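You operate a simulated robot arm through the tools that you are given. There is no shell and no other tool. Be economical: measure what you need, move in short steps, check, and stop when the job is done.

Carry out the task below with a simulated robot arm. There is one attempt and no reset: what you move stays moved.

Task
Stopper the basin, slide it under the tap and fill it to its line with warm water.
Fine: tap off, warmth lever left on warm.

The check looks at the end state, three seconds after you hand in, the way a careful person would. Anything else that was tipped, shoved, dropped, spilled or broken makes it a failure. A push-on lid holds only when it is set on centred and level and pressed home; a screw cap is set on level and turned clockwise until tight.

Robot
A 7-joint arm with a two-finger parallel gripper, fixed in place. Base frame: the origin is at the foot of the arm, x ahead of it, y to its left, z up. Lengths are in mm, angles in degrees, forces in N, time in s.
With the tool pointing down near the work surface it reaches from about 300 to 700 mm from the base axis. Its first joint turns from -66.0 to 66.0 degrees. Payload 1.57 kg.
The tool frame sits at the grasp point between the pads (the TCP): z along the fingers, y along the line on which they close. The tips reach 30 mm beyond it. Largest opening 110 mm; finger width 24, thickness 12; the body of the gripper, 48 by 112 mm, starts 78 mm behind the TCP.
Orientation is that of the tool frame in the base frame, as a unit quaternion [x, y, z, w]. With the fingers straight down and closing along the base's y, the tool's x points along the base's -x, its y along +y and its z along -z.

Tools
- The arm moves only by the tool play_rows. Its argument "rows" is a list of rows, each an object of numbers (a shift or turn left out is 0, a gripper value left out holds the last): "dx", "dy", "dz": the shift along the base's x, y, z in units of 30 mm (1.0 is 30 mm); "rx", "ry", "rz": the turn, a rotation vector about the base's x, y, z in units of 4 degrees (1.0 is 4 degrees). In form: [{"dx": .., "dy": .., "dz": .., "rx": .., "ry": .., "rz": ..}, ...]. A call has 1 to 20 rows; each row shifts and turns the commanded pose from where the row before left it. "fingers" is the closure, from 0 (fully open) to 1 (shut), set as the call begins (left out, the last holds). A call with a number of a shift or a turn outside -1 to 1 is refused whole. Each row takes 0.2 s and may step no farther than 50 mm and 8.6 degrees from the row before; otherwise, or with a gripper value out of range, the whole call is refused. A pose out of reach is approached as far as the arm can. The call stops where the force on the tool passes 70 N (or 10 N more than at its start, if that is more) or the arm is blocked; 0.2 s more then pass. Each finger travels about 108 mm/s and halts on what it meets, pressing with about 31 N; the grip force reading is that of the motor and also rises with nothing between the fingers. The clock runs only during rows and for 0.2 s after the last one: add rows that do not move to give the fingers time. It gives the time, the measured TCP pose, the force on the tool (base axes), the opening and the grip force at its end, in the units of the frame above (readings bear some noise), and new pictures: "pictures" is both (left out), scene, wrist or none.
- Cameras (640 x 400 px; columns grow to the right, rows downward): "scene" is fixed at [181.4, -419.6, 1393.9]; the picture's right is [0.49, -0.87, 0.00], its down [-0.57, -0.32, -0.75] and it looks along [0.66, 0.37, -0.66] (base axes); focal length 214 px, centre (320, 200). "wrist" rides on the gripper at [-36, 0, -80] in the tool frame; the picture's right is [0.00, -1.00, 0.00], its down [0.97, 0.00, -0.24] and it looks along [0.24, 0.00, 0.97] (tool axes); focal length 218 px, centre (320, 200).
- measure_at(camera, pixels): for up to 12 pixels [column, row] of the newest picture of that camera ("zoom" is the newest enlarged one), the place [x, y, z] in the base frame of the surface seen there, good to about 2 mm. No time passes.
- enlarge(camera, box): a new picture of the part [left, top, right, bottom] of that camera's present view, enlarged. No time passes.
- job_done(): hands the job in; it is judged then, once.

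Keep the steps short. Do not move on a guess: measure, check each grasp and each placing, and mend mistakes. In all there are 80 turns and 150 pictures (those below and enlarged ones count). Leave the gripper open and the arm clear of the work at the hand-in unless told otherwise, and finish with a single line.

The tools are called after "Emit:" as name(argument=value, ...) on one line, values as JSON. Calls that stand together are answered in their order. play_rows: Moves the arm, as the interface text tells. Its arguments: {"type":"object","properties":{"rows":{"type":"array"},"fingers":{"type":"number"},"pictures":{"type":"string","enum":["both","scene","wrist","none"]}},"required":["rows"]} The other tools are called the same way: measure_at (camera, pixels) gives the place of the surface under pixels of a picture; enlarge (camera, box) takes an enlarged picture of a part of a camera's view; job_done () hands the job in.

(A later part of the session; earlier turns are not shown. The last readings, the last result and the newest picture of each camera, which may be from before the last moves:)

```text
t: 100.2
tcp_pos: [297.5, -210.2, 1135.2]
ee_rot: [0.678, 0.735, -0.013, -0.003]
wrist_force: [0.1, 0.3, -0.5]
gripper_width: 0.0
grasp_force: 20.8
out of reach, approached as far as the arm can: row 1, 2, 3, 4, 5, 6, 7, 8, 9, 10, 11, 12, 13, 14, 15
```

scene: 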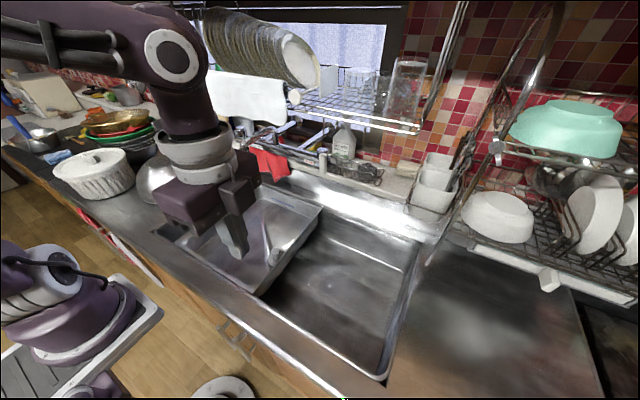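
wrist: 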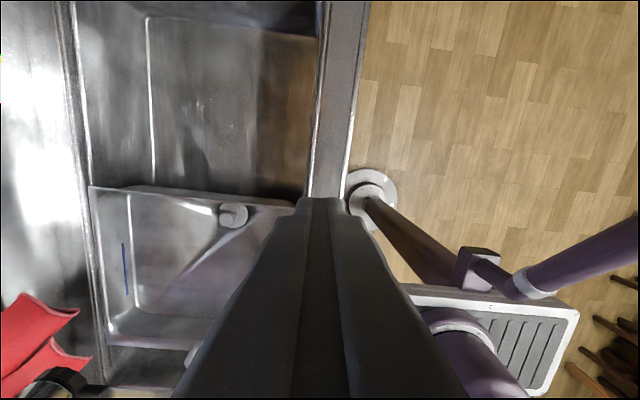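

The wrist seems to have flipped during the first slide, so its free range is now on the −180° side. The gripper is symmetric, so I'll keep turning negative toward −180° and see if it frees up.

Emit:
play_rows(rows=[{"rz": -1}, {"rz": -1}, {"rz": -1}, {"rz": -1}, {"rz": -1}, {"rz": -1}, {"rz": -1}, {"rz": -1}, {"rz": -1}, {"rz": -1}, {"rz": -1}, {"rz": -1}, {"rz": -1}, {"rz": -1}, {"rz": -1}, {"dx": 0.5}, {"dx": 0.5}, {"dx": 0.5}, {"dx": 0.5}, {"dx": 0.5}], pictures="scene")

```text
t: 104.4
tcp_pos: [285.9, -253.9, 1169.3]
ee_rot: [0.946, 0.325, -0.009, 0.002]
wrist_force: [-1.1, 0.1, 0.1]
gripper_width: 0.2
grasp_force: 21.8
out of reach, approached as far as the arm can: row 4, 5, 6, 7, 9, 10, 16, 17, 18, 19, 20
```

scene: 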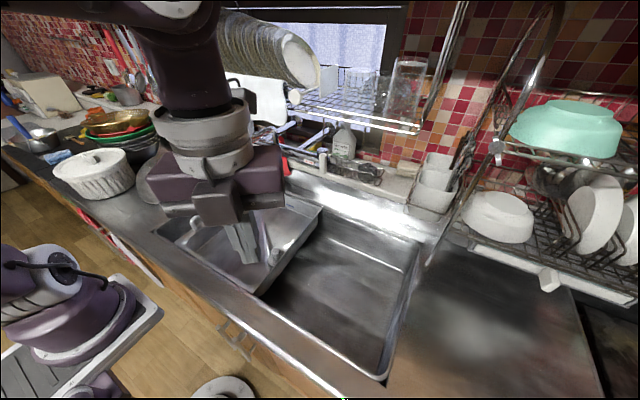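

The turn now goes through, but forward motion doesn't. I need the forward tilt anyway, so I'll tilt here and test.

Emit:
play_rows(rows=[{"ry": -1}, {"ry": -1}, {"ry": -1}, {"ry": -1}, {"ry": -1}, {"ry": -1}, {"ry": -1}, {"ry": -1}, {"ry": -1}, {"ry": -1}, {"dx": 0.5}, {"dx": 0.5}, {"dx": 0.5}, {"dx": 0.5}, {"dx": 0}], pictures="scene")

```text
t: 107.6
tcp_pos: [345.0, -253.5, 1168.3]
ee_rot: [0.892, 0.307, 0.315, 0.11]
wrist_force: [0.2, -0.8, -0.5]
gripper_width: 0.2
grasp_force: 21.5
```

scene: 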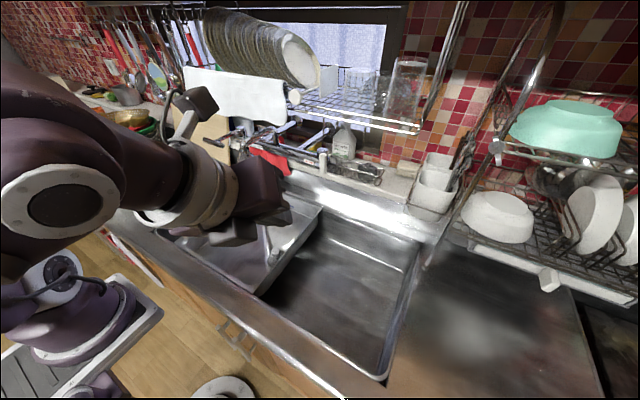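

Free again. Now rolling the hand the rest of the way about its own axis, and moving forward to x≈495, z≈1125, still to the right of the lever.

Emit:
play_rows(rows=[{"rx": 0.643, "rz": -0.766, "dx": 0.5, "dz": -0.14}, {"rx": 0.643, "rz": -0.766, "dx": 0.5, "dz": -0.14}, {"rx": 0.643, "rz": -0.766, "dx": 0.5, "dz": -0.14}, {"rx": 0.643, "rz": -0.766, "dx": 0.5, "dz": -0.14}, {"rx": 0.643, "rz": -0.766, "dx": 0.5, "dz": -0.14}, {"rx": 0.643, "rz": -0.766, "dx": 0.5, "dz": -0.14}, {"rx": 0.643, "rz": -0.766, "dx": 0.5, "dz": -0.14}, {"rx": 0.643, "rz": -0.766, "dx": 0.5, "dz": -0.14}, {"rx": 0.643, "rz": -0.766, "dx": 0.5, "dz": -0.14}, {"rx": 0.32, "rz": -0.383, "dx": 0.5, "dz": -0.14}, {"ry": -1}, {"ry": -1}, {"ry": -1}, {"ry": -1}, {"dx": 0}])

```text
t: 110.8
tcp_pos: [421.2, -254.1, 1147.1]
ee_rot: [0.878, 0.124, 0.458, 0.063]
wrist_force: [0.4, 0.6, -0.1]
gripper_width: 0.0
grasp_force: 21.4
out of reach, approached as far as the arm can: row 6, 7, 8, 9, 10
```

scene: 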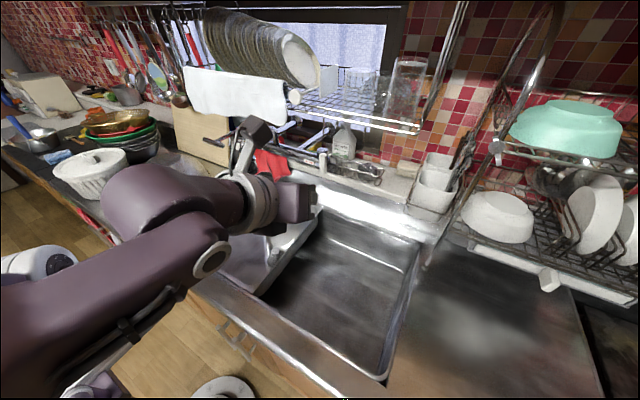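
wrist: 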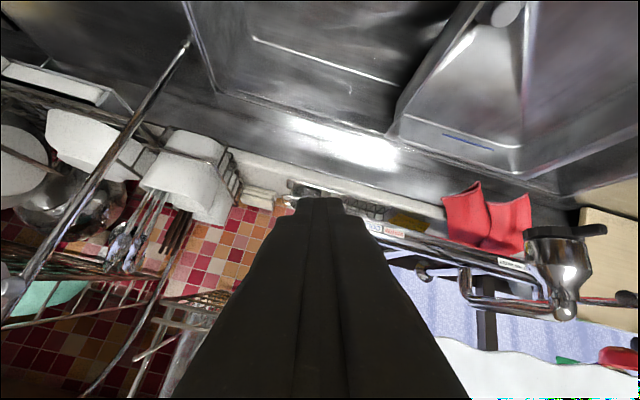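

Good posture, tilted about 55°, with the spout, gloves and labels visible upside-down in the wrist view. Going straight forward without more roll, with z toward 1122 and y to −242.

Emit:
play_rows(rows=[{"dx": 0.5, "dz": -0.1}, {"dx": 0.5, "dz": -0.1}, {"dx": 0.5, "dz": -0.1}, {"dx": 0.5, "dz": -0.1}, {"dx": 0.5, "dz": -0.1}, {"dx": 0.5, "dz": -0.1, "dy": 0.1}, {"dx": 0.5, "dz": -0.1, "dy": 0.1}, {"dx": 0.4, "dz": -0.1, "dy": 0.1}, {"dx": 0}])

Emit:
enlarge(camera="scene", box=[280, 120, 380, 200])

```text
t: 112.8
tcp_pos: [451.0, -253.6, 1142.5]
ee_rot: [0.879, 0.124, 0.457, 0.063]
wrist_force: [-0.5, 0.0, -0.1]
gripper_width: 0.0
grasp_force: 21.3
out of reach, approached as far as the arm can: row 3, 4, 5, 6, 7, 8
```

scene: 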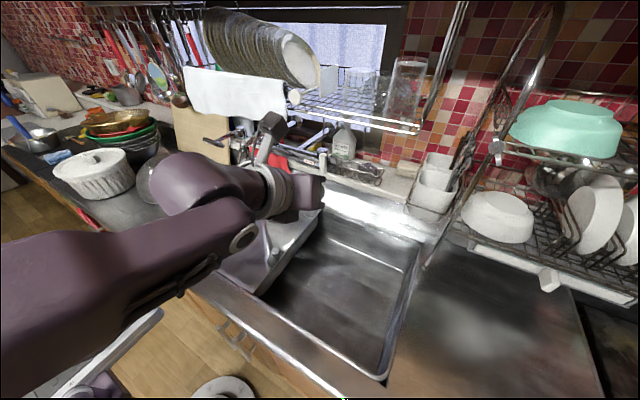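
wrist: 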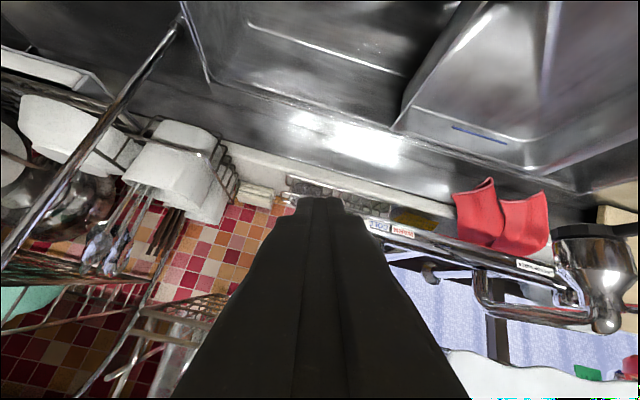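

```text
5.00 times, centred on (330, 160) of scene
```

zoom: 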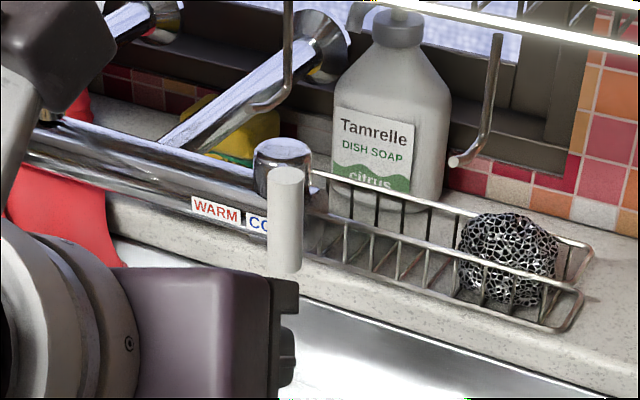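

Blocked again at x≈451. I'll try letting the fingers point more to the right, in line with the arm, while moving forward.

Emit:
play_rows(rows=[{"rz": -1}, {"rz": -1}, {"rz": -1}, {"rz": -1}, {"rz": -1}, {"dx": 0.5}, {"dx": 0.5}, {"dx": 0.5}, {"dx": 0}], pictures="none")

```text
t: 114.8
tcp_pos: [461.6, -248.4, 1164.5]
ee_rot: [0.887, -0.031, 0.439, 0.142]
wrist_force: [0.2, -0.3, -1.2]
gripper_width: 0.1
grasp_force: 20.9
out of reach, approached as far as the arm can: row 6, 7, 8
```

Emit:
play_rows(rows=[{"rz": 1}, {"rz": 1}, {"rz": 1}, {"rz": 1}, {"rz": 1}, {"rz": 1}, {"rz": 1}, {"rz": 1}, {"dx": 0.5, "dz": -0.3}, {"dx": 0.5, "dz": -0.3}, {"dx": 0.5, "dz": -0.3}, {"dx": 0}], pictures="none")

```text
t: 117.4
tcp_pos: [447.7, -251.9, 1169.5]
ee_rot: [0.861, 0.216, 0.461, 0.015]
wrist_force: [0.0, -1.3, 0.0]
gripper_width: 0.0
grasp_force: 20.8
out of reach, approached as far as the arm can: row 6, 7, 8, 9, 10, 11
```

Now I'll try unrolling the hand about 48° about its axis and going forward.

Emit:
play_rows(rows=[{"rx": -0.82, "rz": 0.57}, {"rx": -0.82, "rz": 0.57}, {"rx": -0.82, "rz": 0.57}, {"rx": -0.82, "rz": 0.57}, {"rx": -0.82, "rz": 0.57}, {"rx": -0.82, "rz": 0.57}, {"rx": -0.82, "rz": 0.57}, {"rx": -0.82, "rz": 0.57}, {"rx": -0.82, "rz": 0.57}, {"rx": -0.82, "rz": 0.57}, {"rx": -0.82, "rz": 0.57}, {"rx": -0.82, "rz": 0.57}, {"dx": 0.5, "dz": -0.2}, {"dx": 0.5, "dz": -0.2}, {"dx": 0.5, "dz": -0.2}, {"dx": 0}], pictures="scene")

```text
t: 120.8
tcp_pos: [443.5, -241.9, 1169.2]
ee_rot: [0.731, 0.551, 0.353, 0.193]
wrist_force: [0.5, -0.3, 0.0]
gripper_width: 0.0
grasp_force: 20.5
out of reach, approached as far as the arm can: row 7, 13, 14, 15
```

scene: 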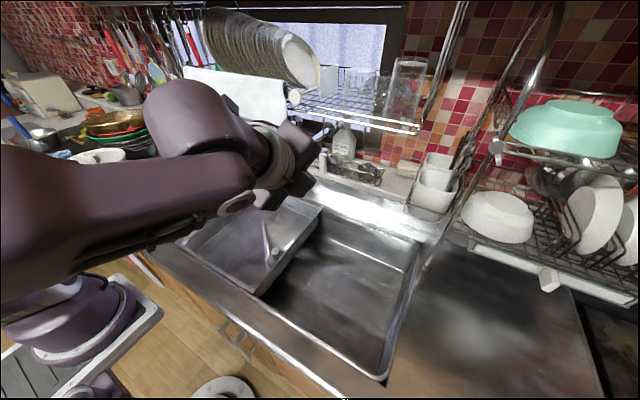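

The wrist is in its flipped branch. I'll tilt the hand nearly level so it lines up with the forearm, then roll it back, which should let it return to the original branch.

Emit:
play_rows(rows=[{"ry": -1}, {"ry": -1}, {"ry": -1}, {"ry": -1}, {"ry": -1}, {"ry": -1}, {"ry": -1}, {"rx": -0.96, "ry": -0.1, "rz": 0.24}, {"rx": -0.96, "ry": -0.1, "rz": 0.24}, {"rx": -0.96, "ry": -0.1, "rz": 0.24}, {"rx": -0.96, "ry": -0.1, "rz": 0.24}, {"rx": -0.96, "ry": -0.1, "rz": 0.24}, {"rx": -0.96, "ry": -0.1, "rz": 0.24}, {"rx": -0.96, "ry": -0.1, "rz": 0.24}, {"rx": -0.96, "ry": -0.1, "rz": 0.24}, {"rx": -0.96, "ry": -0.1, "rz": 0.24}, {"rx": -0.96, "ry": -0.1, "rz": 0.24}, {"rx": -0.96, "ry": -0.1, "rz": 0.24}, {"rx": -0.96, "ry": -0.1, "rz": 0.24}, {"dx": 0}], pictures="scene")

```text
t: 125.0
tcp_pos: [433.2, -229.2, 1186.8]
ee_rot: [0.363, 0.7, 0.321, 0.525]
wrist_force: [0.4, -0.7, 0.1]
gripper_width: 0.0
grasp_force: 21.2
```

scene: 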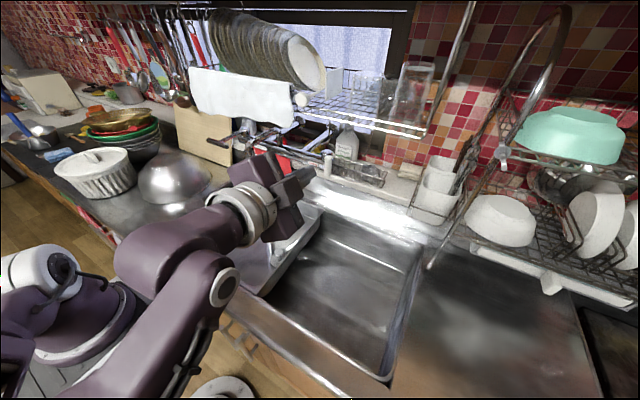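

All of that was reachable. The tool is now nearly level, pointing forward. Moving forward, down and a little right, to stop short of the lever.

Emit:
play_rows(rows=[{"dx": 0.4, "dy": -0.12, "dz": -0.3}, {"dx": 0.4, "dy": -0.12, "dz": -0.3}, {"dx": 0.4, "dy": -0.12, "dz": -0.3}, {"dx": 0.4, "dy": -0.12, "dz": -0.3}, {"dx": 0.4, "dz": -0.3}, {"dx": 0.4, "dz": -0.3}, {"dx": 0.4, "dz": -0.3}, {"dx": 0.4, "dz": -0.3}, {"dx": 0}])

Emit:
enlarge(camera="scene", box=[260, 120, 380, 210])

```text
t: 127.0
tcp_pos: [461.0, -232.0, 1152.4]
ee_rot: [0.369, 0.703, 0.338, 0.506]
wrist_force: [-0.1, 0.1, -0.6]
gripper_width: 0.0
grasp_force: 21.4
out of reach, approached as far as the arm can: row 2, 3, 4, 5, 6, 7, 8
```

scene: 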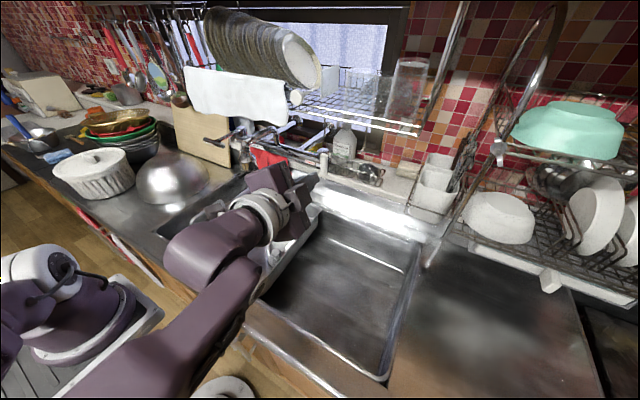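
wrist: 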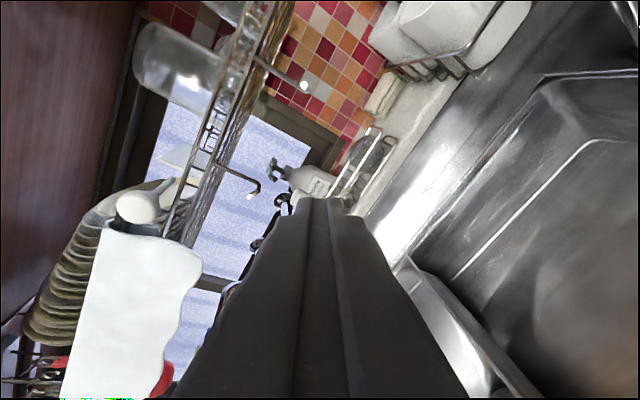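

```text
4.44 times, centred on (320, 165) of scene
```

zoom: 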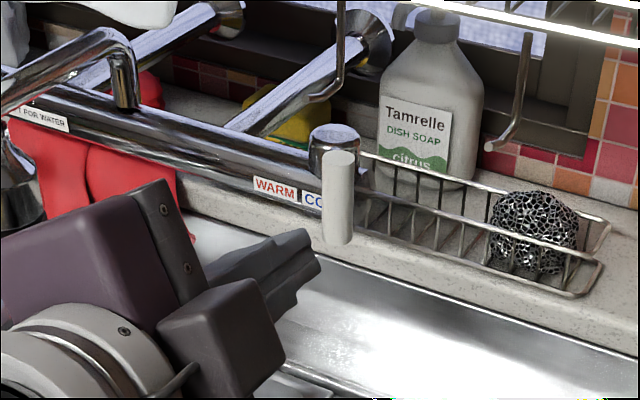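

The picture is clear and the lever untouched at (337,195) in the zoom. I'll continue rolling the same freeing way, then test forward and down in small separate steps.

Emit:
play_rows(rows=[{"rx": -0.96, "ry": -0.1, "rz": 0.26}, {"rx": -0.96, "ry": -0.1, "rz": 0.26}, {"rx": -0.96, "ry": -0.1, "rz": 0.26}, {"rx": -0.96, "ry": -0.1, "rz": 0.26}, {"rx": -0.96, "ry": -0.1, "rz": 0.26}, {"rx": -0.96, "ry": -0.1, "rz": 0.26}, {"rx": -0.96, "ry": -0.1, "rz": 0.26}, {"rx": -0.96, "ry": -0.1, "rz": 0.26}, {"rx": -0.96, "ry": -0.1, "rz": 0.26}, {"rx": -0.96, "ry": -0.1, "rz": 0.26}, {"rx": -0.96, "ry": -0.1, "rz": 0.26}, {"rx": -0.96, "ry": -0.1, "rz": 0.26}], pictures="none")

Emit:
play_rows(rows=[{"dx": 0.4}, {"dx": 0.4}, {"dx": 0.4}], pictures="none")

Emit:
play_rows(rows=[{"ry": 1}, {"ry": 1}, {"ry": 1}, {"ry": 1}, {"ry": 1}, {"dx": 0.4}, {"dx": 0.4}], pictures="none")

Emit:
play_rows(rows=[{"dz": -0.3}, {"dz": -0.3}, {"dx": 0.3}], pictures="scene")

```text
t: 129.6
tcp_pos: [460.2, -228.5, 1156.4]
ee_rot: [0.049, 0.79, 0.099, 0.604]
wrist_force: [-0.2, -0.3, -0.3]
gripper_width: 0.0
grasp_force: 21.7
```

```text
t: 130.4
tcp_pos: [460.7, -229.1, 1156.3]
ee_rot: [0.051, 0.79, 0.099, 0.603]
wrist_force: [0.3, 1.3, -0.7]
gripper_width: 0.0
grasp_force: 21.5
out of reach, approached as far as the arm can: row 1, 2, 3
```

```text
t: 132.0
tcp_pos: [439.8, -222.5, 1151.3]
ee_rot: [0.078, 0.881, 0.097, 0.457]
wrist_force: [-0.5, 0.2, -0.1]
gripper_width: 0.2
grasp_force: 21.3
out of reach, approached as far as the arm can: row 2, 3, 4, 5, 6, 7
```

```text
t: 132.8
tcp_pos: [440.2, -220.0, 1135.2]
ee_rot: [0.077, 0.881, 0.097, 0.456]
wrist_force: [-0.3, 0.3, -0.1]
gripper_width: 0.2
grasp_force: 21.5
out of reach, approached as far as the arm can: row 3
```

scene: 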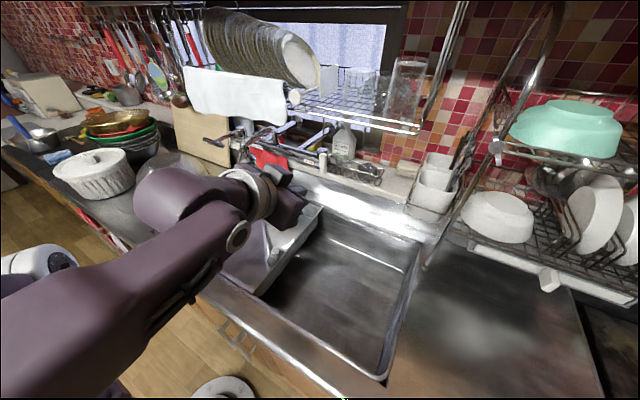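

I'll measure where the arm's links are so I can understand the posture, and test going lower and forward.

Emit:
measure_at(camera="scene", pixels=[[238, 236], [180, 260], [100, 300], [20, 360], [160, 195], [230, 195], [255, 190], [30, 270]])

Emit:
play_rows(rows=[{"dz": -0.4}, {"dz": -0.4}, {"dz": -0.4}, {"dz": -0.4}, {"dx": 0.4}, {"dx": 0.4}, {"dx": 0.4}], pictures="none")

Emit:
play_rows(rows=[{"dy": 0.4}, {"dy": 0.4}, {"dy": 0.4}, {"dx": 0.4}, {"dx": 0.4}], pictures="none")

```text
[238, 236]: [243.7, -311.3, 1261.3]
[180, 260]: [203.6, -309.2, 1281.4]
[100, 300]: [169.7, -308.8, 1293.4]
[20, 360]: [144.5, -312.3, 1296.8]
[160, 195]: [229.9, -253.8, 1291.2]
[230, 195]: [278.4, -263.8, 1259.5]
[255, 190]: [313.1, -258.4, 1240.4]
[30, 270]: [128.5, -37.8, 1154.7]
```

```text
t: 134.4
tcp_pos: [432.2, -220.9, 1087.7]
ee_rot: [0.077, 0.881, 0.098, 0.456]
wrist_force: [0.9, 0.3, 0.6]
gripper_width: 0.1
grasp_force: 21.5
out of reach, approached as far as the arm can: row 3, 4, 5, 6, 7
```

```text
t: 135.6
tcp_pos: [432.6, -187.9, 1093.9]
ee_rot: [0.077, 0.881, 0.097, 0.456]
wrist_force: [0.1, 0.6, 0.4]
gripper_width: 0.0
grasp_force: 22.1
out of reach, approached as far as the arm can: row 3, 4, 5
```

The posture is elbow-right, with joint 1 near its limit. An upright tool reached x≈507 here earlier, so I'll bring the tool toward upright while moving left and forward, in separate test steps.

Emit:
play_rows(rows=[{"ry": 1, "dy": 0.4}, {"ry": 1, "dy": 0.4}, {"ry": 1, "dy": 0.4}, {"ry": 1, "dy": 0.4}, {"ry": 1, "dy": 0.4}, {"ry": 1}, {"ry": 1}, {"ry": 1}, {"ry": 1}, {"ry": 1}, {"ry": 1}, {"ry": 1}, {"ry": 1}, {"ry": 1}], pictures="none")

Emit:
play_rows(rows=[{"dx": 0.4}, {"dx": 0.4}, {"dx": 0.4}], pictures="none")

Emit:
play_rows(rows=[{"dx": 0.3, "dy": -0.3}, {"dx": 0.3, "dy": -0.3}, {"dx": 0.3, "dy": -0.3}, {"dy": 0}], pictures="scene")

```text
t: 138.6
tcp_pos: [307.5, -100.8, 1135.3]
ee_rot: [0.114, 0.992, 0.05, -0.011]
wrist_force: [0.6, -0.6, 0.6]
gripper_width: 0.0
grasp_force: 21.8
out of reach, approached as far as the arm can: row 1, 2, 3, 4, 5, 6, 7, 8, 9, 10, 11, 12, 13, 14
```

```text
t: 139.4
tcp_pos: [313.9, -90.7, 1143.2]
ee_rot: [0.115, 0.992, 0.049, -0.01]
wrist_force: [0.1, -0.4, 0.4]
gripper_width: 0.0
grasp_force: 21.4
out of reach, approached as far as the arm can: row 1, 2, 3
```

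```text
t: 140.4
tcp_pos: [310.2, -102.2, 1149.9]
ee_rot: [0.113, 0.992, 0.05, -0.01]
wrist_force: [0.4, -0.2, -0.6]
gripper_width: 0.0
grasp_force: 21.0
out of reach, approached as far as the arm can: row 1, 2, 3
```

scene: 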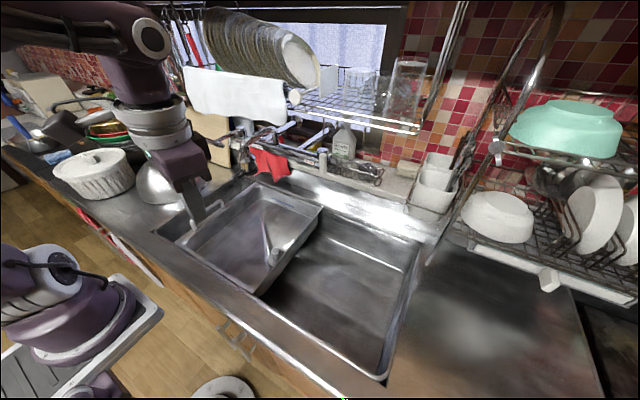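

The posture snapped back elbow-left. The known smooth path was at the handle, (415,174)→(415,9) at low height with 24° tilt, ending elbow-up. I'll retrace it: go to (390,150,1024) tilted, lower to about 950, and come back to y≈9.

Emit:
play_rows(rows=[{"dy": 0.7, "dx": 0.22, "dz": -0.35, "rx": -0.12, "rz": 0.27, "ry": -0.5}, {"dy": 0.7, "dx": 0.22, "dz": -0.35, "rx": -0.12, "rz": 0.27, "ry": -0.5}, {"dy": 0.7, "dx": 0.22, "dz": -0.35, "rx": -0.12, "rz": 0.27, "ry": -0.5}, {"dy": 0.7, "dx": 0.22, "dz": -0.35, "rx": -0.12, "rz": 0.27, "ry": -0.5}, {"dy": 0.7, "dx": 0.22, "dz": -0.35, "rx": -0.12, "rz": 0.27, "ry": -0.5}, {"dy": 0.7, "dx": 0.22, "dz": -0.35, "rx": -0.12, "rz": 0.27, "ry": -0.5}, {"dy": 0.7, "dx": 0.22, "dz": -0.35, "rx": -0.12, "rz": 0.27, "ry": -0.5}, {"dy": 0.7, "dx": 0.22, "dz": -0.35, "rx": -0.12, "rz": 0.27, "ry": -0.5}, {"dy": 0.7, "dx": 0.22, "dz": -0.35, "rx": -0.12, "rz": 0.27, "ry": -0.5}, {"dy": 0.7, "dx": 0.22, "dz": -0.35, "rx": -0.12, "rz": 0.27, "ry": -0.5}, {"dy": 0.7, "dx": 0.22, "dz": -0.35, "rx": -0.12, "rz": 0.27, "ry": -0.5}, {"dy": 0.7, "dx": 0.22, "dz": -0.35, "rx": -0.12, "rz": 0.27, "ry": -0.5}, {"dy": 0}], pictures="scene")

```text
t: 143.2
tcp_pos: [353.2, 126.1, 1042.0]
ee_rot: [-0.011, 0.98, 0.021, 0.196]
wrist_force: [1.1, 0.6, 0.2]
gripper_width: 0.0
grasp_force: 22.0
out of reach, approached as far as the arm can: row 5, 6, 7, 8, 9, 11
```

scene: 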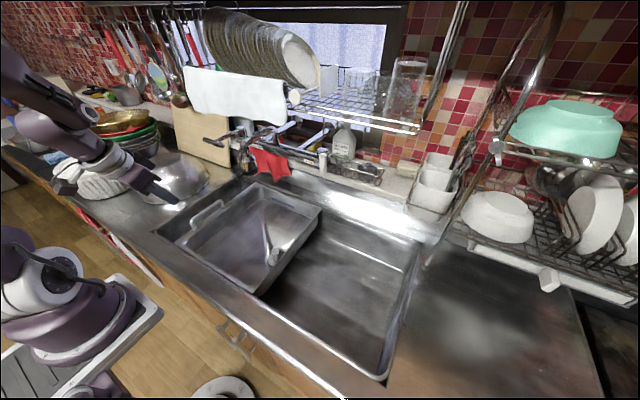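

Good. Now lower, come back along the basin, then rise while untilting and go diagonally toward the lever.

Emit:
play_rows(rows=[{"dx": 0.4, "dz": -0.5}, {"dx": 0.4, "dz": -0.5}, {"dx": 0.4, "dz": -0.5}, {"dx": 0.4, "dz": -0.5}, {"dx": 0.4, "dz": -0.5}, {"dz": -0.5}], pictures="none")

Emit:
play_rows(rows=[{"dy": -0.4}, {"dy": -0.4}, {"dy": -0.4}, {"dy": -0.4}, {"dy": -0.4}, {"dy": -0.4}, {"dy": -0.4}, {"dy": -0.4}, {"dy": -0.4}, {"dy": -0.4}], pictures="none")

Emit:
play_rows(rows=[{"ry": 1}, {"ry": 1}, {"ry": 1}, {"ry": 1}, {"ry": 1}, {"ry": 0.7}, {"dy": -0.6, "dx": 0.2}, {"dy": -0.6, "dx": 0.2}, {"dy": -0.6, "dx": 0.2}, {"dy": -0.6, "dx": 0.2}, {"dy": -0.6, "dx": 0.2}, {"dy": -0.6, "dx": 0.2}], pictures="scene")

```text
t: 144.6
tcp_pos: [412.0, 126.4, 951.8]
ee_rot: [-0.011, 0.98, 0.022, 0.195]
wrist_force: [-0.1, 0.3, 0.8]
gripper_width: 0.0
grasp_force: 21.3
```

```text
t: 146.8
tcp_pos: [412.4, 5.1, 952.6]
ee_rot: [-0.011, 0.98, 0.021, 0.195]
wrist_force: [-0.6, 0.2, 0.3]
gripper_width: 0.2
grasp_force: 21.2
```

```text
t: 149.4
tcp_pos: [448.8, -100.7, 952.8]
ee_rot: [-0.007, 1.0, 0.023, -0.002]
wrist_force: [-0.3, -0.7, 0.9]
gripper_width: 0.0
grasp_force: 21.3
```

scene: 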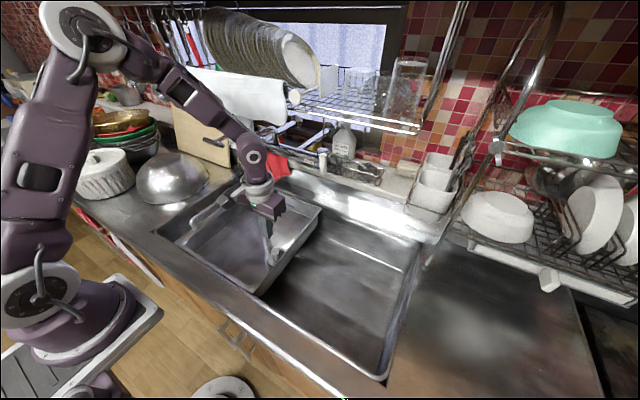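

Everything's reachable again. Next: approach the lever from the front, tilting to 45°, fingers part-open so they straddle the white grip (y≈−201). Stopping about 45 mm short to check.

Emit:
play_rows(rows=[{"dx": 0.34, "dy": -0.667, "dz": 0.35}, {"dx": 0.34, "dy": -0.667, "dz": 0.35}, {"dx": 0.34, "dy": -0.667, "dz": 0.35}, {"dx": 0.34, "dy": -0.667, "dz": 0.35}, {"dx": 0.34, "dy": -0.667, "dz": 0.35}], fingers=0.4, pictures="none")

Emit:
play_rows(rows=[{"dx": 0.097, "dz": 0.28, "ry": -0.94}, {"dx": 0.097, "dz": 0.28, "ry": -0.94}, {"dx": 0.097, "dz": 0.28, "ry": -0.94}, {"dx": 0.097, "dz": 0.28, "ry": -0.94}, {"dx": 0.097, "dz": 0.28, "ry": -0.94}, {"dx": 0.097, "dz": 0.28, "ry": -0.94}, {"dx": 0.097, "dz": 0.28, "ry": -0.94}, {"dx": 0.097, "dz": 0.28, "ry": -0.94}, {"dx": 0.097, "dz": 0.28, "ry": -0.94}, {"dx": 0.097, "dz": 0.28, "ry": -0.94}, {"dx": 0.097, "dz": 0.28, "ry": -0.94}, {"dx": 0.097, "dz": 0.28, "ry": -0.94}, {"dx": 0}])

Emit:
enlarge(camera="scene", box=[280, 130, 360, 190])

```text
t: 150.6
tcp_pos: [498.8, -202.2, 1004.1]
ee_rot: [-0.006, 1.0, 0.023, -0.002]
wrist_force: [0.2, 0.0, -0.2]
gripper_width: 66.0
grasp_force: 0.1
```

```text
t: 153.4
tcp_pos: [534.3, -202.5, 1106.7]
ee_rot: [-0.015, 0.924, 0.019, 0.382]
wrist_force: [0.3, -0.4, -0.8]
gripper_width: 65.9
grasp_force: 0.0
```

scene: 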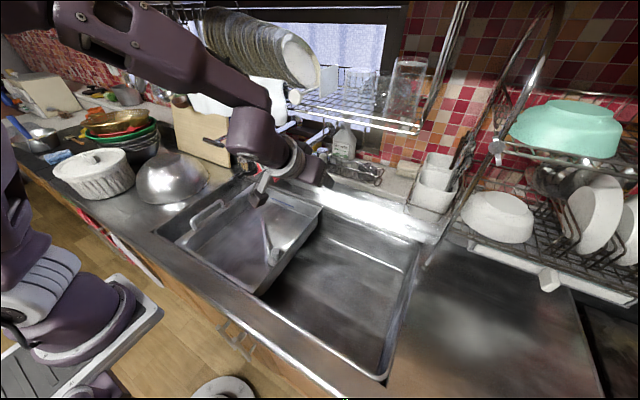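
wrist: 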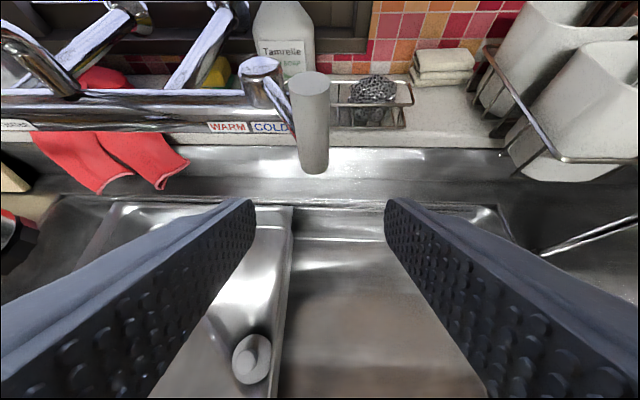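

```text
6.67 times, centred on (320, 160) of scene
```

zoom: 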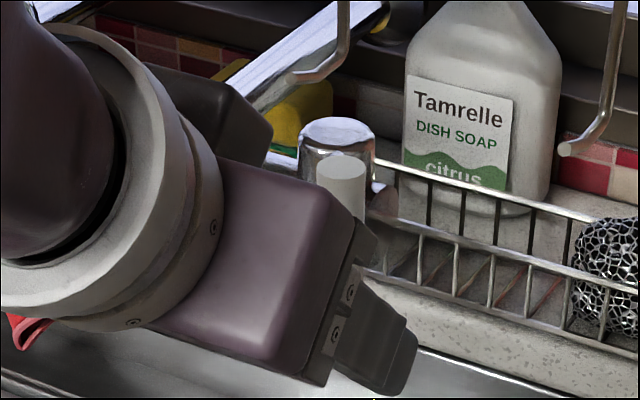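

The grip is centred between the fingers in the wrist view (312,120). Advancing 48 mm, narrowing to a loose straddle, and dragging left 48 mm.

Emit:
play_rows(rows=[{"dx": 0.4, "dz": 0.07}, {"dx": 0.4, "dz": 0.07}, {"dx": 0.4, "dz": 0.07}, {"dx": 0.4, "dz": 0.07}, {"dx": 0}], pictures="none")

Emit:
play_rows(rows=[{"dx": 0}, {"dx": 0}, {"dy": 0.2}, {"dy": 0.2}, {"dy": 0.2}, {"dy": 0.2}, {"dy": 0.2}, {"dy": 0.2}, {"dy": 0.2}, {"dy": 0.2}, {"dy": 0}], fingers=0.68, pictures="wrist")

```text
t: 154.6
tcp_pos: [582.4, -200.7, 1112.5]
ee_rot: [-0.014, 0.924, 0.018, 0.381]
wrist_force: [0.1, 0.1, 0.5]
gripper_width: 66.2
grasp_force: 0.0
```

```text
t: 157.0
tcp_pos: [582.9, -152.1, 1113.3]
ee_rot: [-0.014, 0.924, 0.018, 0.381]
wrist_force: [0.1, -0.4, -0.6]
gripper_width: 35.5
grasp_force: 0.3
```

wrist: 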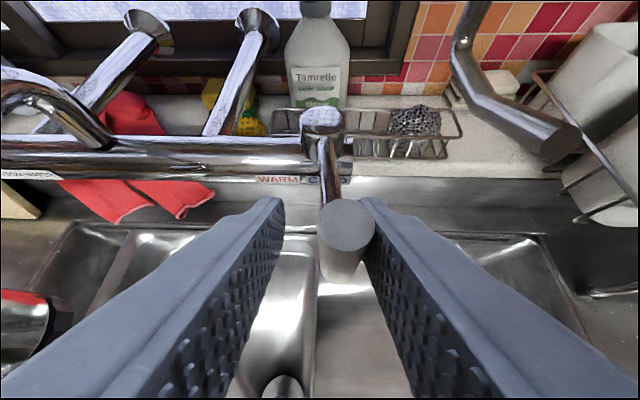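

The lever follows freely and now points straight out. Continuing left 40 mm, then another 20 in small steps, watching force.

Emit:
play_rows(rows=[{"dy": 0.2}, {"dy": 0.2}, {"dy": 0.2}, {"dy": 0.2}, {"dy": 0.2}, {"dy": 0.2}, {"dy": 0.2}, {"dy": 0}], pictures="wrist")

Emit:
play_rows(rows=[{"dy": 0.1}, {"dy": 0}], pictures="none")

Emit:
play_rows(rows=[{"dy": 0.1}, {"dy": 0}], pictures="none")

Emit:
play_rows(rows=[{"dy": 0.1}, {"dy": 0}], pictures="wrist")

```text
t: 158.8
tcp_pos: [581.7, -111.9, 1112.5]
ee_rot: [-0.015, 0.924, 0.019, 0.382]
wrist_force: [0.1, 0.3, 0.7]
gripper_width: 35.6
grasp_force: 0.3
```

wrist: 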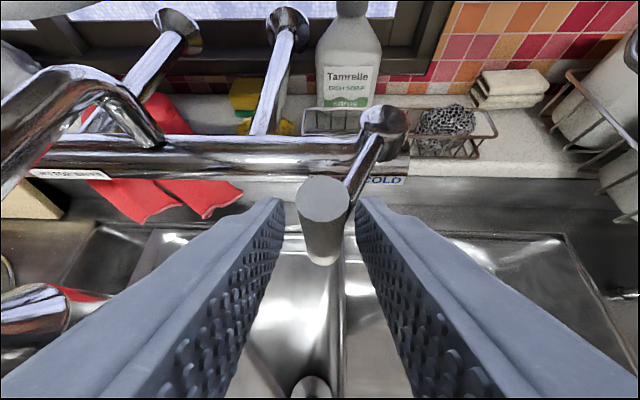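

```text
t: 159.4
tcp_pos: [580.6, -108.3, 1113.8]
ee_rot: [-0.014, 0.924, 0.019, 0.382]
wrist_force: [-0.4, -0.4, -0.3]
gripper_width: 35.8
grasp_force: 0.8
```

```text
t: 160.0
tcp_pos: [581.4, -105.2, 1112.9]
ee_rot: [-0.015, 0.924, 0.019, 0.382]
wrist_force: [0.1, -0.5, 0.2]
gripper_width: 36.1
grasp_force: 0.2
```

```text
t: 160.6
tcp_pos: [582.0, -102.2, 1113.4]
ee_rot: [-0.014, 0.924, 0.019, 0.381]
wrist_force: [-1.6, -3.1, 1.0]
gripper_width: 38.5
grasp_force: 1.7
```

wrist: 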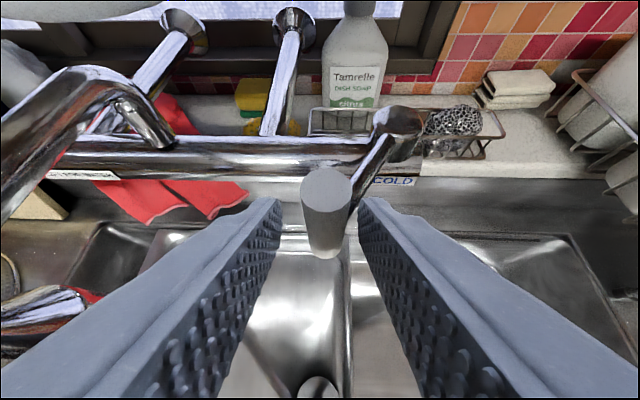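

A slight stop force (−3 N) and the fingers spread: the lever is at the WARM end, with the grip over the WARM label. Backing straight out, then retracing the known path to the left side with fingers closed.

Emit:
play_rows(rows=[{"dy": -0.13}, {"dx": -0.4, "dz": -0.07}, {"dx": -0.4, "dz": -0.07}, {"dx": -0.4, "dz": -0.07}, {"dx": -0.4, "dz": -0.07}, {"dx": -0.3}], pictures="none")

Emit:
play_rows(rows=[{"dx": -0.07, "dy": -0.1, "dz": -0.28, "ry": 0.94}, {"dx": -0.07, "dy": -0.1, "dz": -0.28, "ry": 0.94}, {"dx": -0.07, "dy": -0.1, "dz": -0.28, "ry": 0.94}, {"dx": -0.07, "dy": -0.1, "dz": -0.28, "ry": 0.94}, {"dx": -0.07, "dy": -0.1, "dz": -0.28, "ry": 0.94}, {"dx": -0.07, "dy": -0.1, "dz": -0.28, "ry": 0.94}, {"dx": -0.07, "dy": -0.1, "dz": -0.28, "ry": 0.94}, {"dx": -0.07, "dy": -0.1, "dz": -0.28, "ry": 0.94}, {"dx": -0.07, "dy": -0.1, "dz": -0.28, "ry": 0.94}, {"dx": -0.07, "dy": -0.1, "dz": -0.28, "ry": 0.94}, {"dx": -0.07, "dy": -0.1, "dz": -0.28, "ry": 0.94}, {"dx": -0.07, "dy": -0.1, "dz": -0.28, "ry": 0.94}, {"dx": -0.4, "dy": 0.33, "dz": -0.43}, {"dx": -0.4, "dy": 0.33, "dz": -0.43}, {"dx": -0.4, "dy": 0.33, "dz": -0.43}, {"dx": -0.4, "dy": 0.33, "dz": -0.43}], fingers=1, pictures="none")

Emit:
play_rows(rows=[{"dx": -0.15, "dy": 0.6}, {"dx": -0.15, "dy": 0.6}, {"dx": -0.15, "dy": 0.6}, {"dx": -0.15, "dy": 0.6}, {"dx": -0.15, "dy": 0.6}, {"dx": -0.15, "dy": 0.6}, {"ry": -0.95}, {"ry": -0.95}, {"ry": -0.95}, {"ry": -0.95}, {"ry": -0.95}, {"ry": -0.95}, {"dy": 0}], pictures="scene")

Emit:
enlarge(camera="scene", box=[200, 110, 360, 210])

```text
t: 162.0
tcp_pos: [525.5, -106.3, 1105.7]
ee_rot: [-0.015, 0.924, 0.019, 0.382]
wrist_force: [-0.7, -0.3, 0.2]
gripper_width: 35.3
grasp_force: 0.0
```

```text
t: 165.4
tcp_pos: [452.2, -101.1, 952.2]
ee_rot: [-0.006, 1.0, 0.022, -0.001]
wrist_force: [0.6, 0.8, 0.2]
gripper_width: 0.0
grasp_force: 21.7
```

```text
t: 168.2
tcp_pos: [424.9, 5.3, 952.8]
ee_rot: [-0.01, 0.98, 0.021, 0.196]
wrist_force: [0.3, 0.5, -0.5]
gripper_width: 0.0
grasp_force: 21.3
```

scene: 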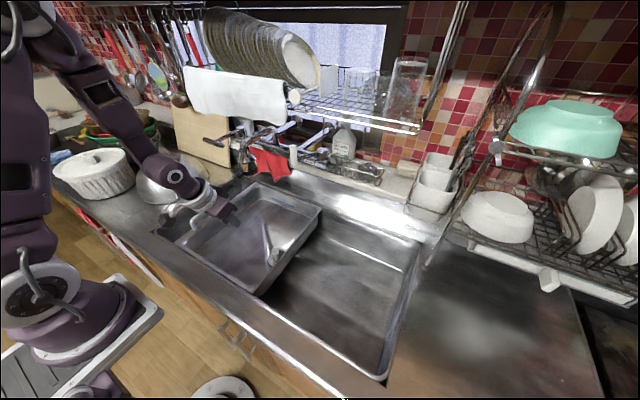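

```text
4.00 times, centred on (280, 160) of scene
```

zoom: 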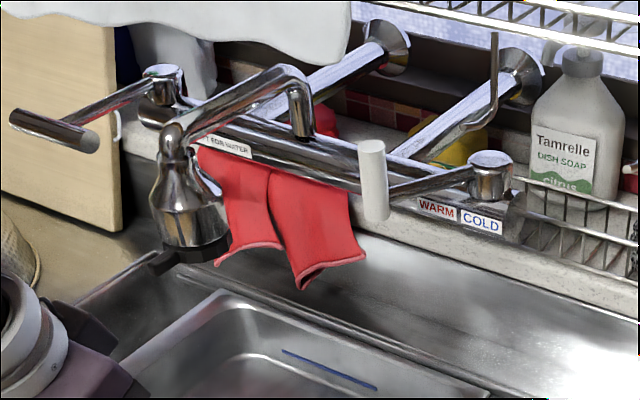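

WARM confirmed: the lever is swung fully to the left. Now going to just beneath the lift bar.

Emit:
play_rows(rows=[{"dy": 0.45}, {"dy": 0.45}, {"dy": 0.45}, {"dy": 0.45}, {"dy": 0.45}, {"dy": 0.45}, {"dy": 0.45}, {"dy": 0.45}, {"dy": 0.45}, {"dy": 0.45}], pictures="none")

Emit:
play_rows(rows=[{"dx": 0.333, "dz": 0.34, "ry": -0.575}, {"dx": 0.333, "dz": 0.34, "ry": -0.575}, {"dx": 0.333, "dz": 0.34, "ry": -0.575}, {"dx": 0.333, "dz": 0.34, "ry": -0.575}, {"dx": 0.333, "dz": 0.34, "ry": -0.575}, {"dx": 0.333, "dz": 0.34, "ry": -0.575}, {"dx": 0.333, "dz": 0.34, "ry": -0.575}, {"dx": 0.333, "dz": 0.34, "ry": -0.575}, {"dx": 0.333, "dz": 0.34, "ry": -0.575}, {"dx": 0.333, "dz": 0.34, "ry": -0.575}, {"dx": 0}])

Emit:
enlarge(camera="scene", box=[180, 110, 280, 190])

Emit:
measure_at(camera="scene", pixels=[[222, 145], [216, 142], [210, 140], [206, 139], [232, 137], [240, 132]])

```text
t: 170.4
tcp_pos: [426.2, 141.1, 954.1]
ee_rot: [-0.01, 0.98, 0.021, 0.196]
wrist_force: [0.0, -0.1, 0.9]
gripper_width: 0.0
grasp_force: 21.2
```

```text
t: 172.8
tcp_pos: [525.0, 140.6, 1055.3]
ee_rot: [-0.014, 0.922, 0.018, 0.387]
wrist_force: [-0.7, -0.4, 0.1]
gripper_width: 0.0
grasp_force: 21.6
```

scene: 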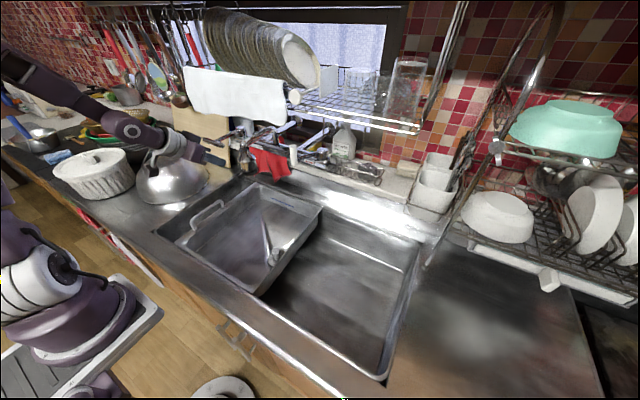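
wrist: 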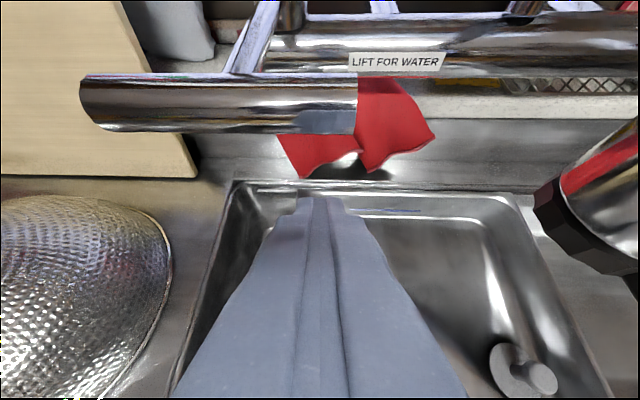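

```text
5.00 times, centred on (230, 150) of scene
```

zoom: 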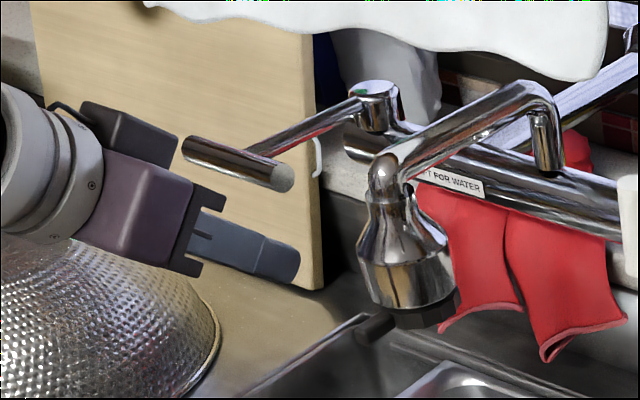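

```text
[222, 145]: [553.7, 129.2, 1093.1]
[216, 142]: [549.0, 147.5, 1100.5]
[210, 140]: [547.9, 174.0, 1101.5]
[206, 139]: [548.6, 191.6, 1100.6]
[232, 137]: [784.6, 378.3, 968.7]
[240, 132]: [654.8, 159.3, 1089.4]
```

The finger is beneath the bar. Lifting in stages: 36 mm up to near contact, then 30 mm more, then checking.

Emit:
play_rows(rows=[{"dy": 0.25}, {"dz": 0.3}, {"dz": 0.3}, {"dz": 0.3}, {"dz": 0.3}], pictures="none")

Emit:
play_rows(rows=[{"dz": 0.2}, {"dz": 0.2}, {"dz": 0.2}, {"dz": 0.2}, {"dz": 0.2}], pictures="none")

Emit:
enlarge(camera="scene", box=[170, 110, 350, 300])

```text
t: 174.0
tcp_pos: [524.1, 147.6, 1084.2]
ee_rot: [-0.014, 0.922, 0.019, 0.388]
wrist_force: [0.0, 0.1, -0.3]
gripper_width: 0.0
grasp_force: 21.5
out of reach, approached as far as the arm can: row 3
```

```text
t: 175.2
tcp_pos: [522.6, 147.1, 1113.7]
ee_rot: [-0.015, 0.922, 0.018, 0.387]
wrist_force: [-0.4, -0.3, -0.9]
gripper_width: 0.0
grasp_force: 21.5
```

```text
2.11 times, centred on (260, 205) of scene
```

zoom: 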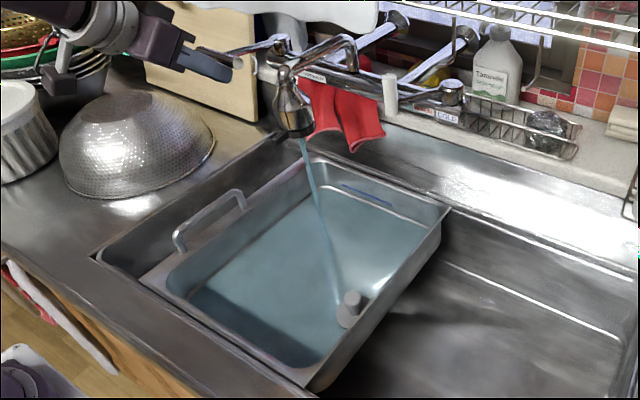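

Water is running and the basin already shows water. Measuring the level now, with time stopped.

Emit:
measure_at(camera="zoom", pixels=[[270, 260], [300, 320], [380, 240], [230, 290], [340, 185], [380, 203], [350, 320], [400, 265]])

Emit:
enlarge(camera="scene", box=[240, 180, 320, 250])

Emit:
enlarge(camera="scene", box=[195, 115, 265, 165])

```text
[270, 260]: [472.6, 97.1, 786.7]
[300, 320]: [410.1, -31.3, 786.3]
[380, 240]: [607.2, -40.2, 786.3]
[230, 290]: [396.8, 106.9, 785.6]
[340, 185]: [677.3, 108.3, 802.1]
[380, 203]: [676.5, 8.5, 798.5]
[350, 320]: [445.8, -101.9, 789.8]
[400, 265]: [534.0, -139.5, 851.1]
```

```text
5.71 times, centred on (280, 215) of scene
```

zoom: 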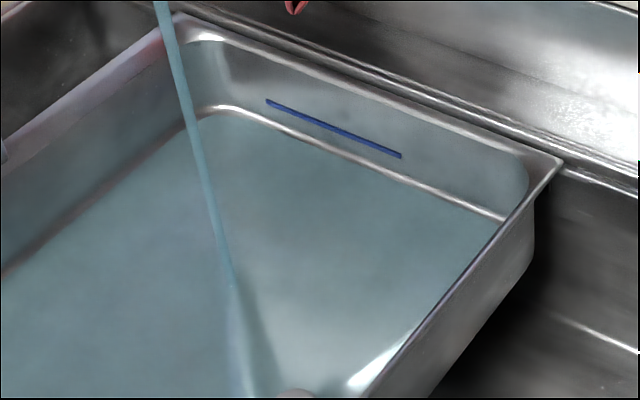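

```text
8.00 times, centred on (230, 140) of scene
```

zoom: 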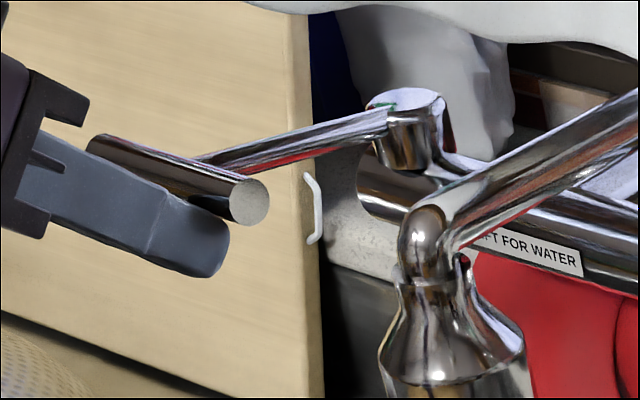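

The camera sees through the water. I'll look closely at the stopper knob (disc top 792, knob top 832) and the back-wall corner for the waterline.

Emit:
enlarge(camera="scene", box=[250, 225, 298, 273])

Emit:
enlarge(camera="scene", box=[258, 180, 328, 225])

Emit:
enlarge(camera="scene", box=[180, 195, 280, 300])

```text
8.33 times, centred on (274, 249) of scene
```

zoom: 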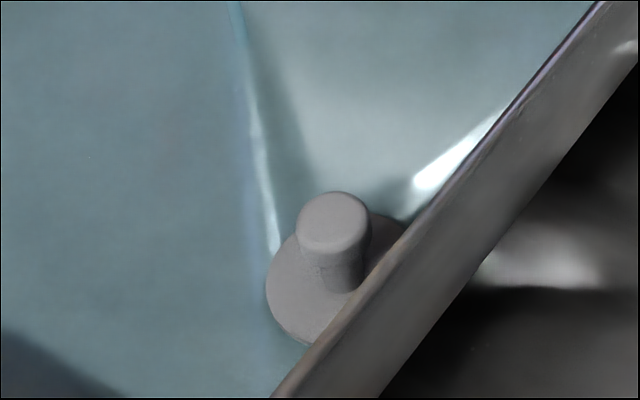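

```text
8.89 times, centred on (293, 202) of scene
```

zoom: 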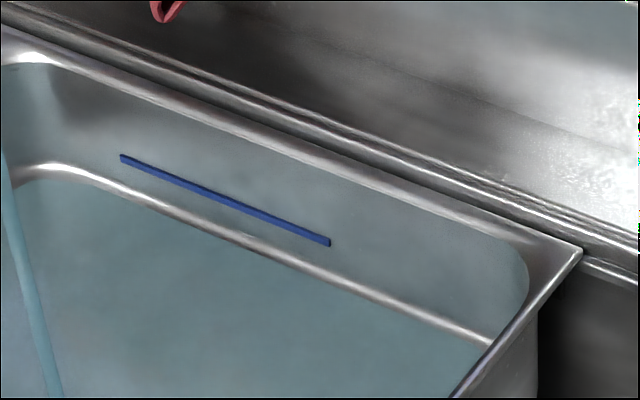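

```text
3.81 times, centred on (230, 248) of scene
5 turns are left
```

zoom: 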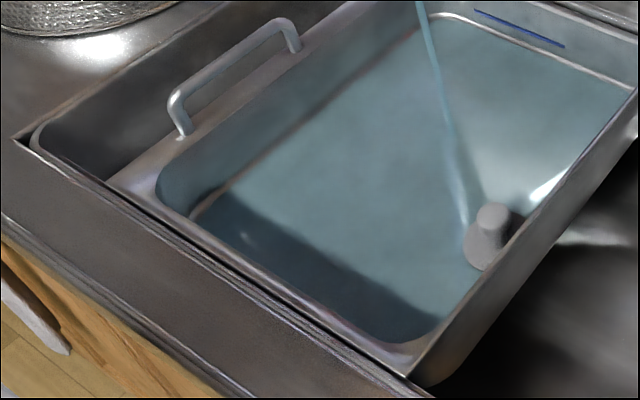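

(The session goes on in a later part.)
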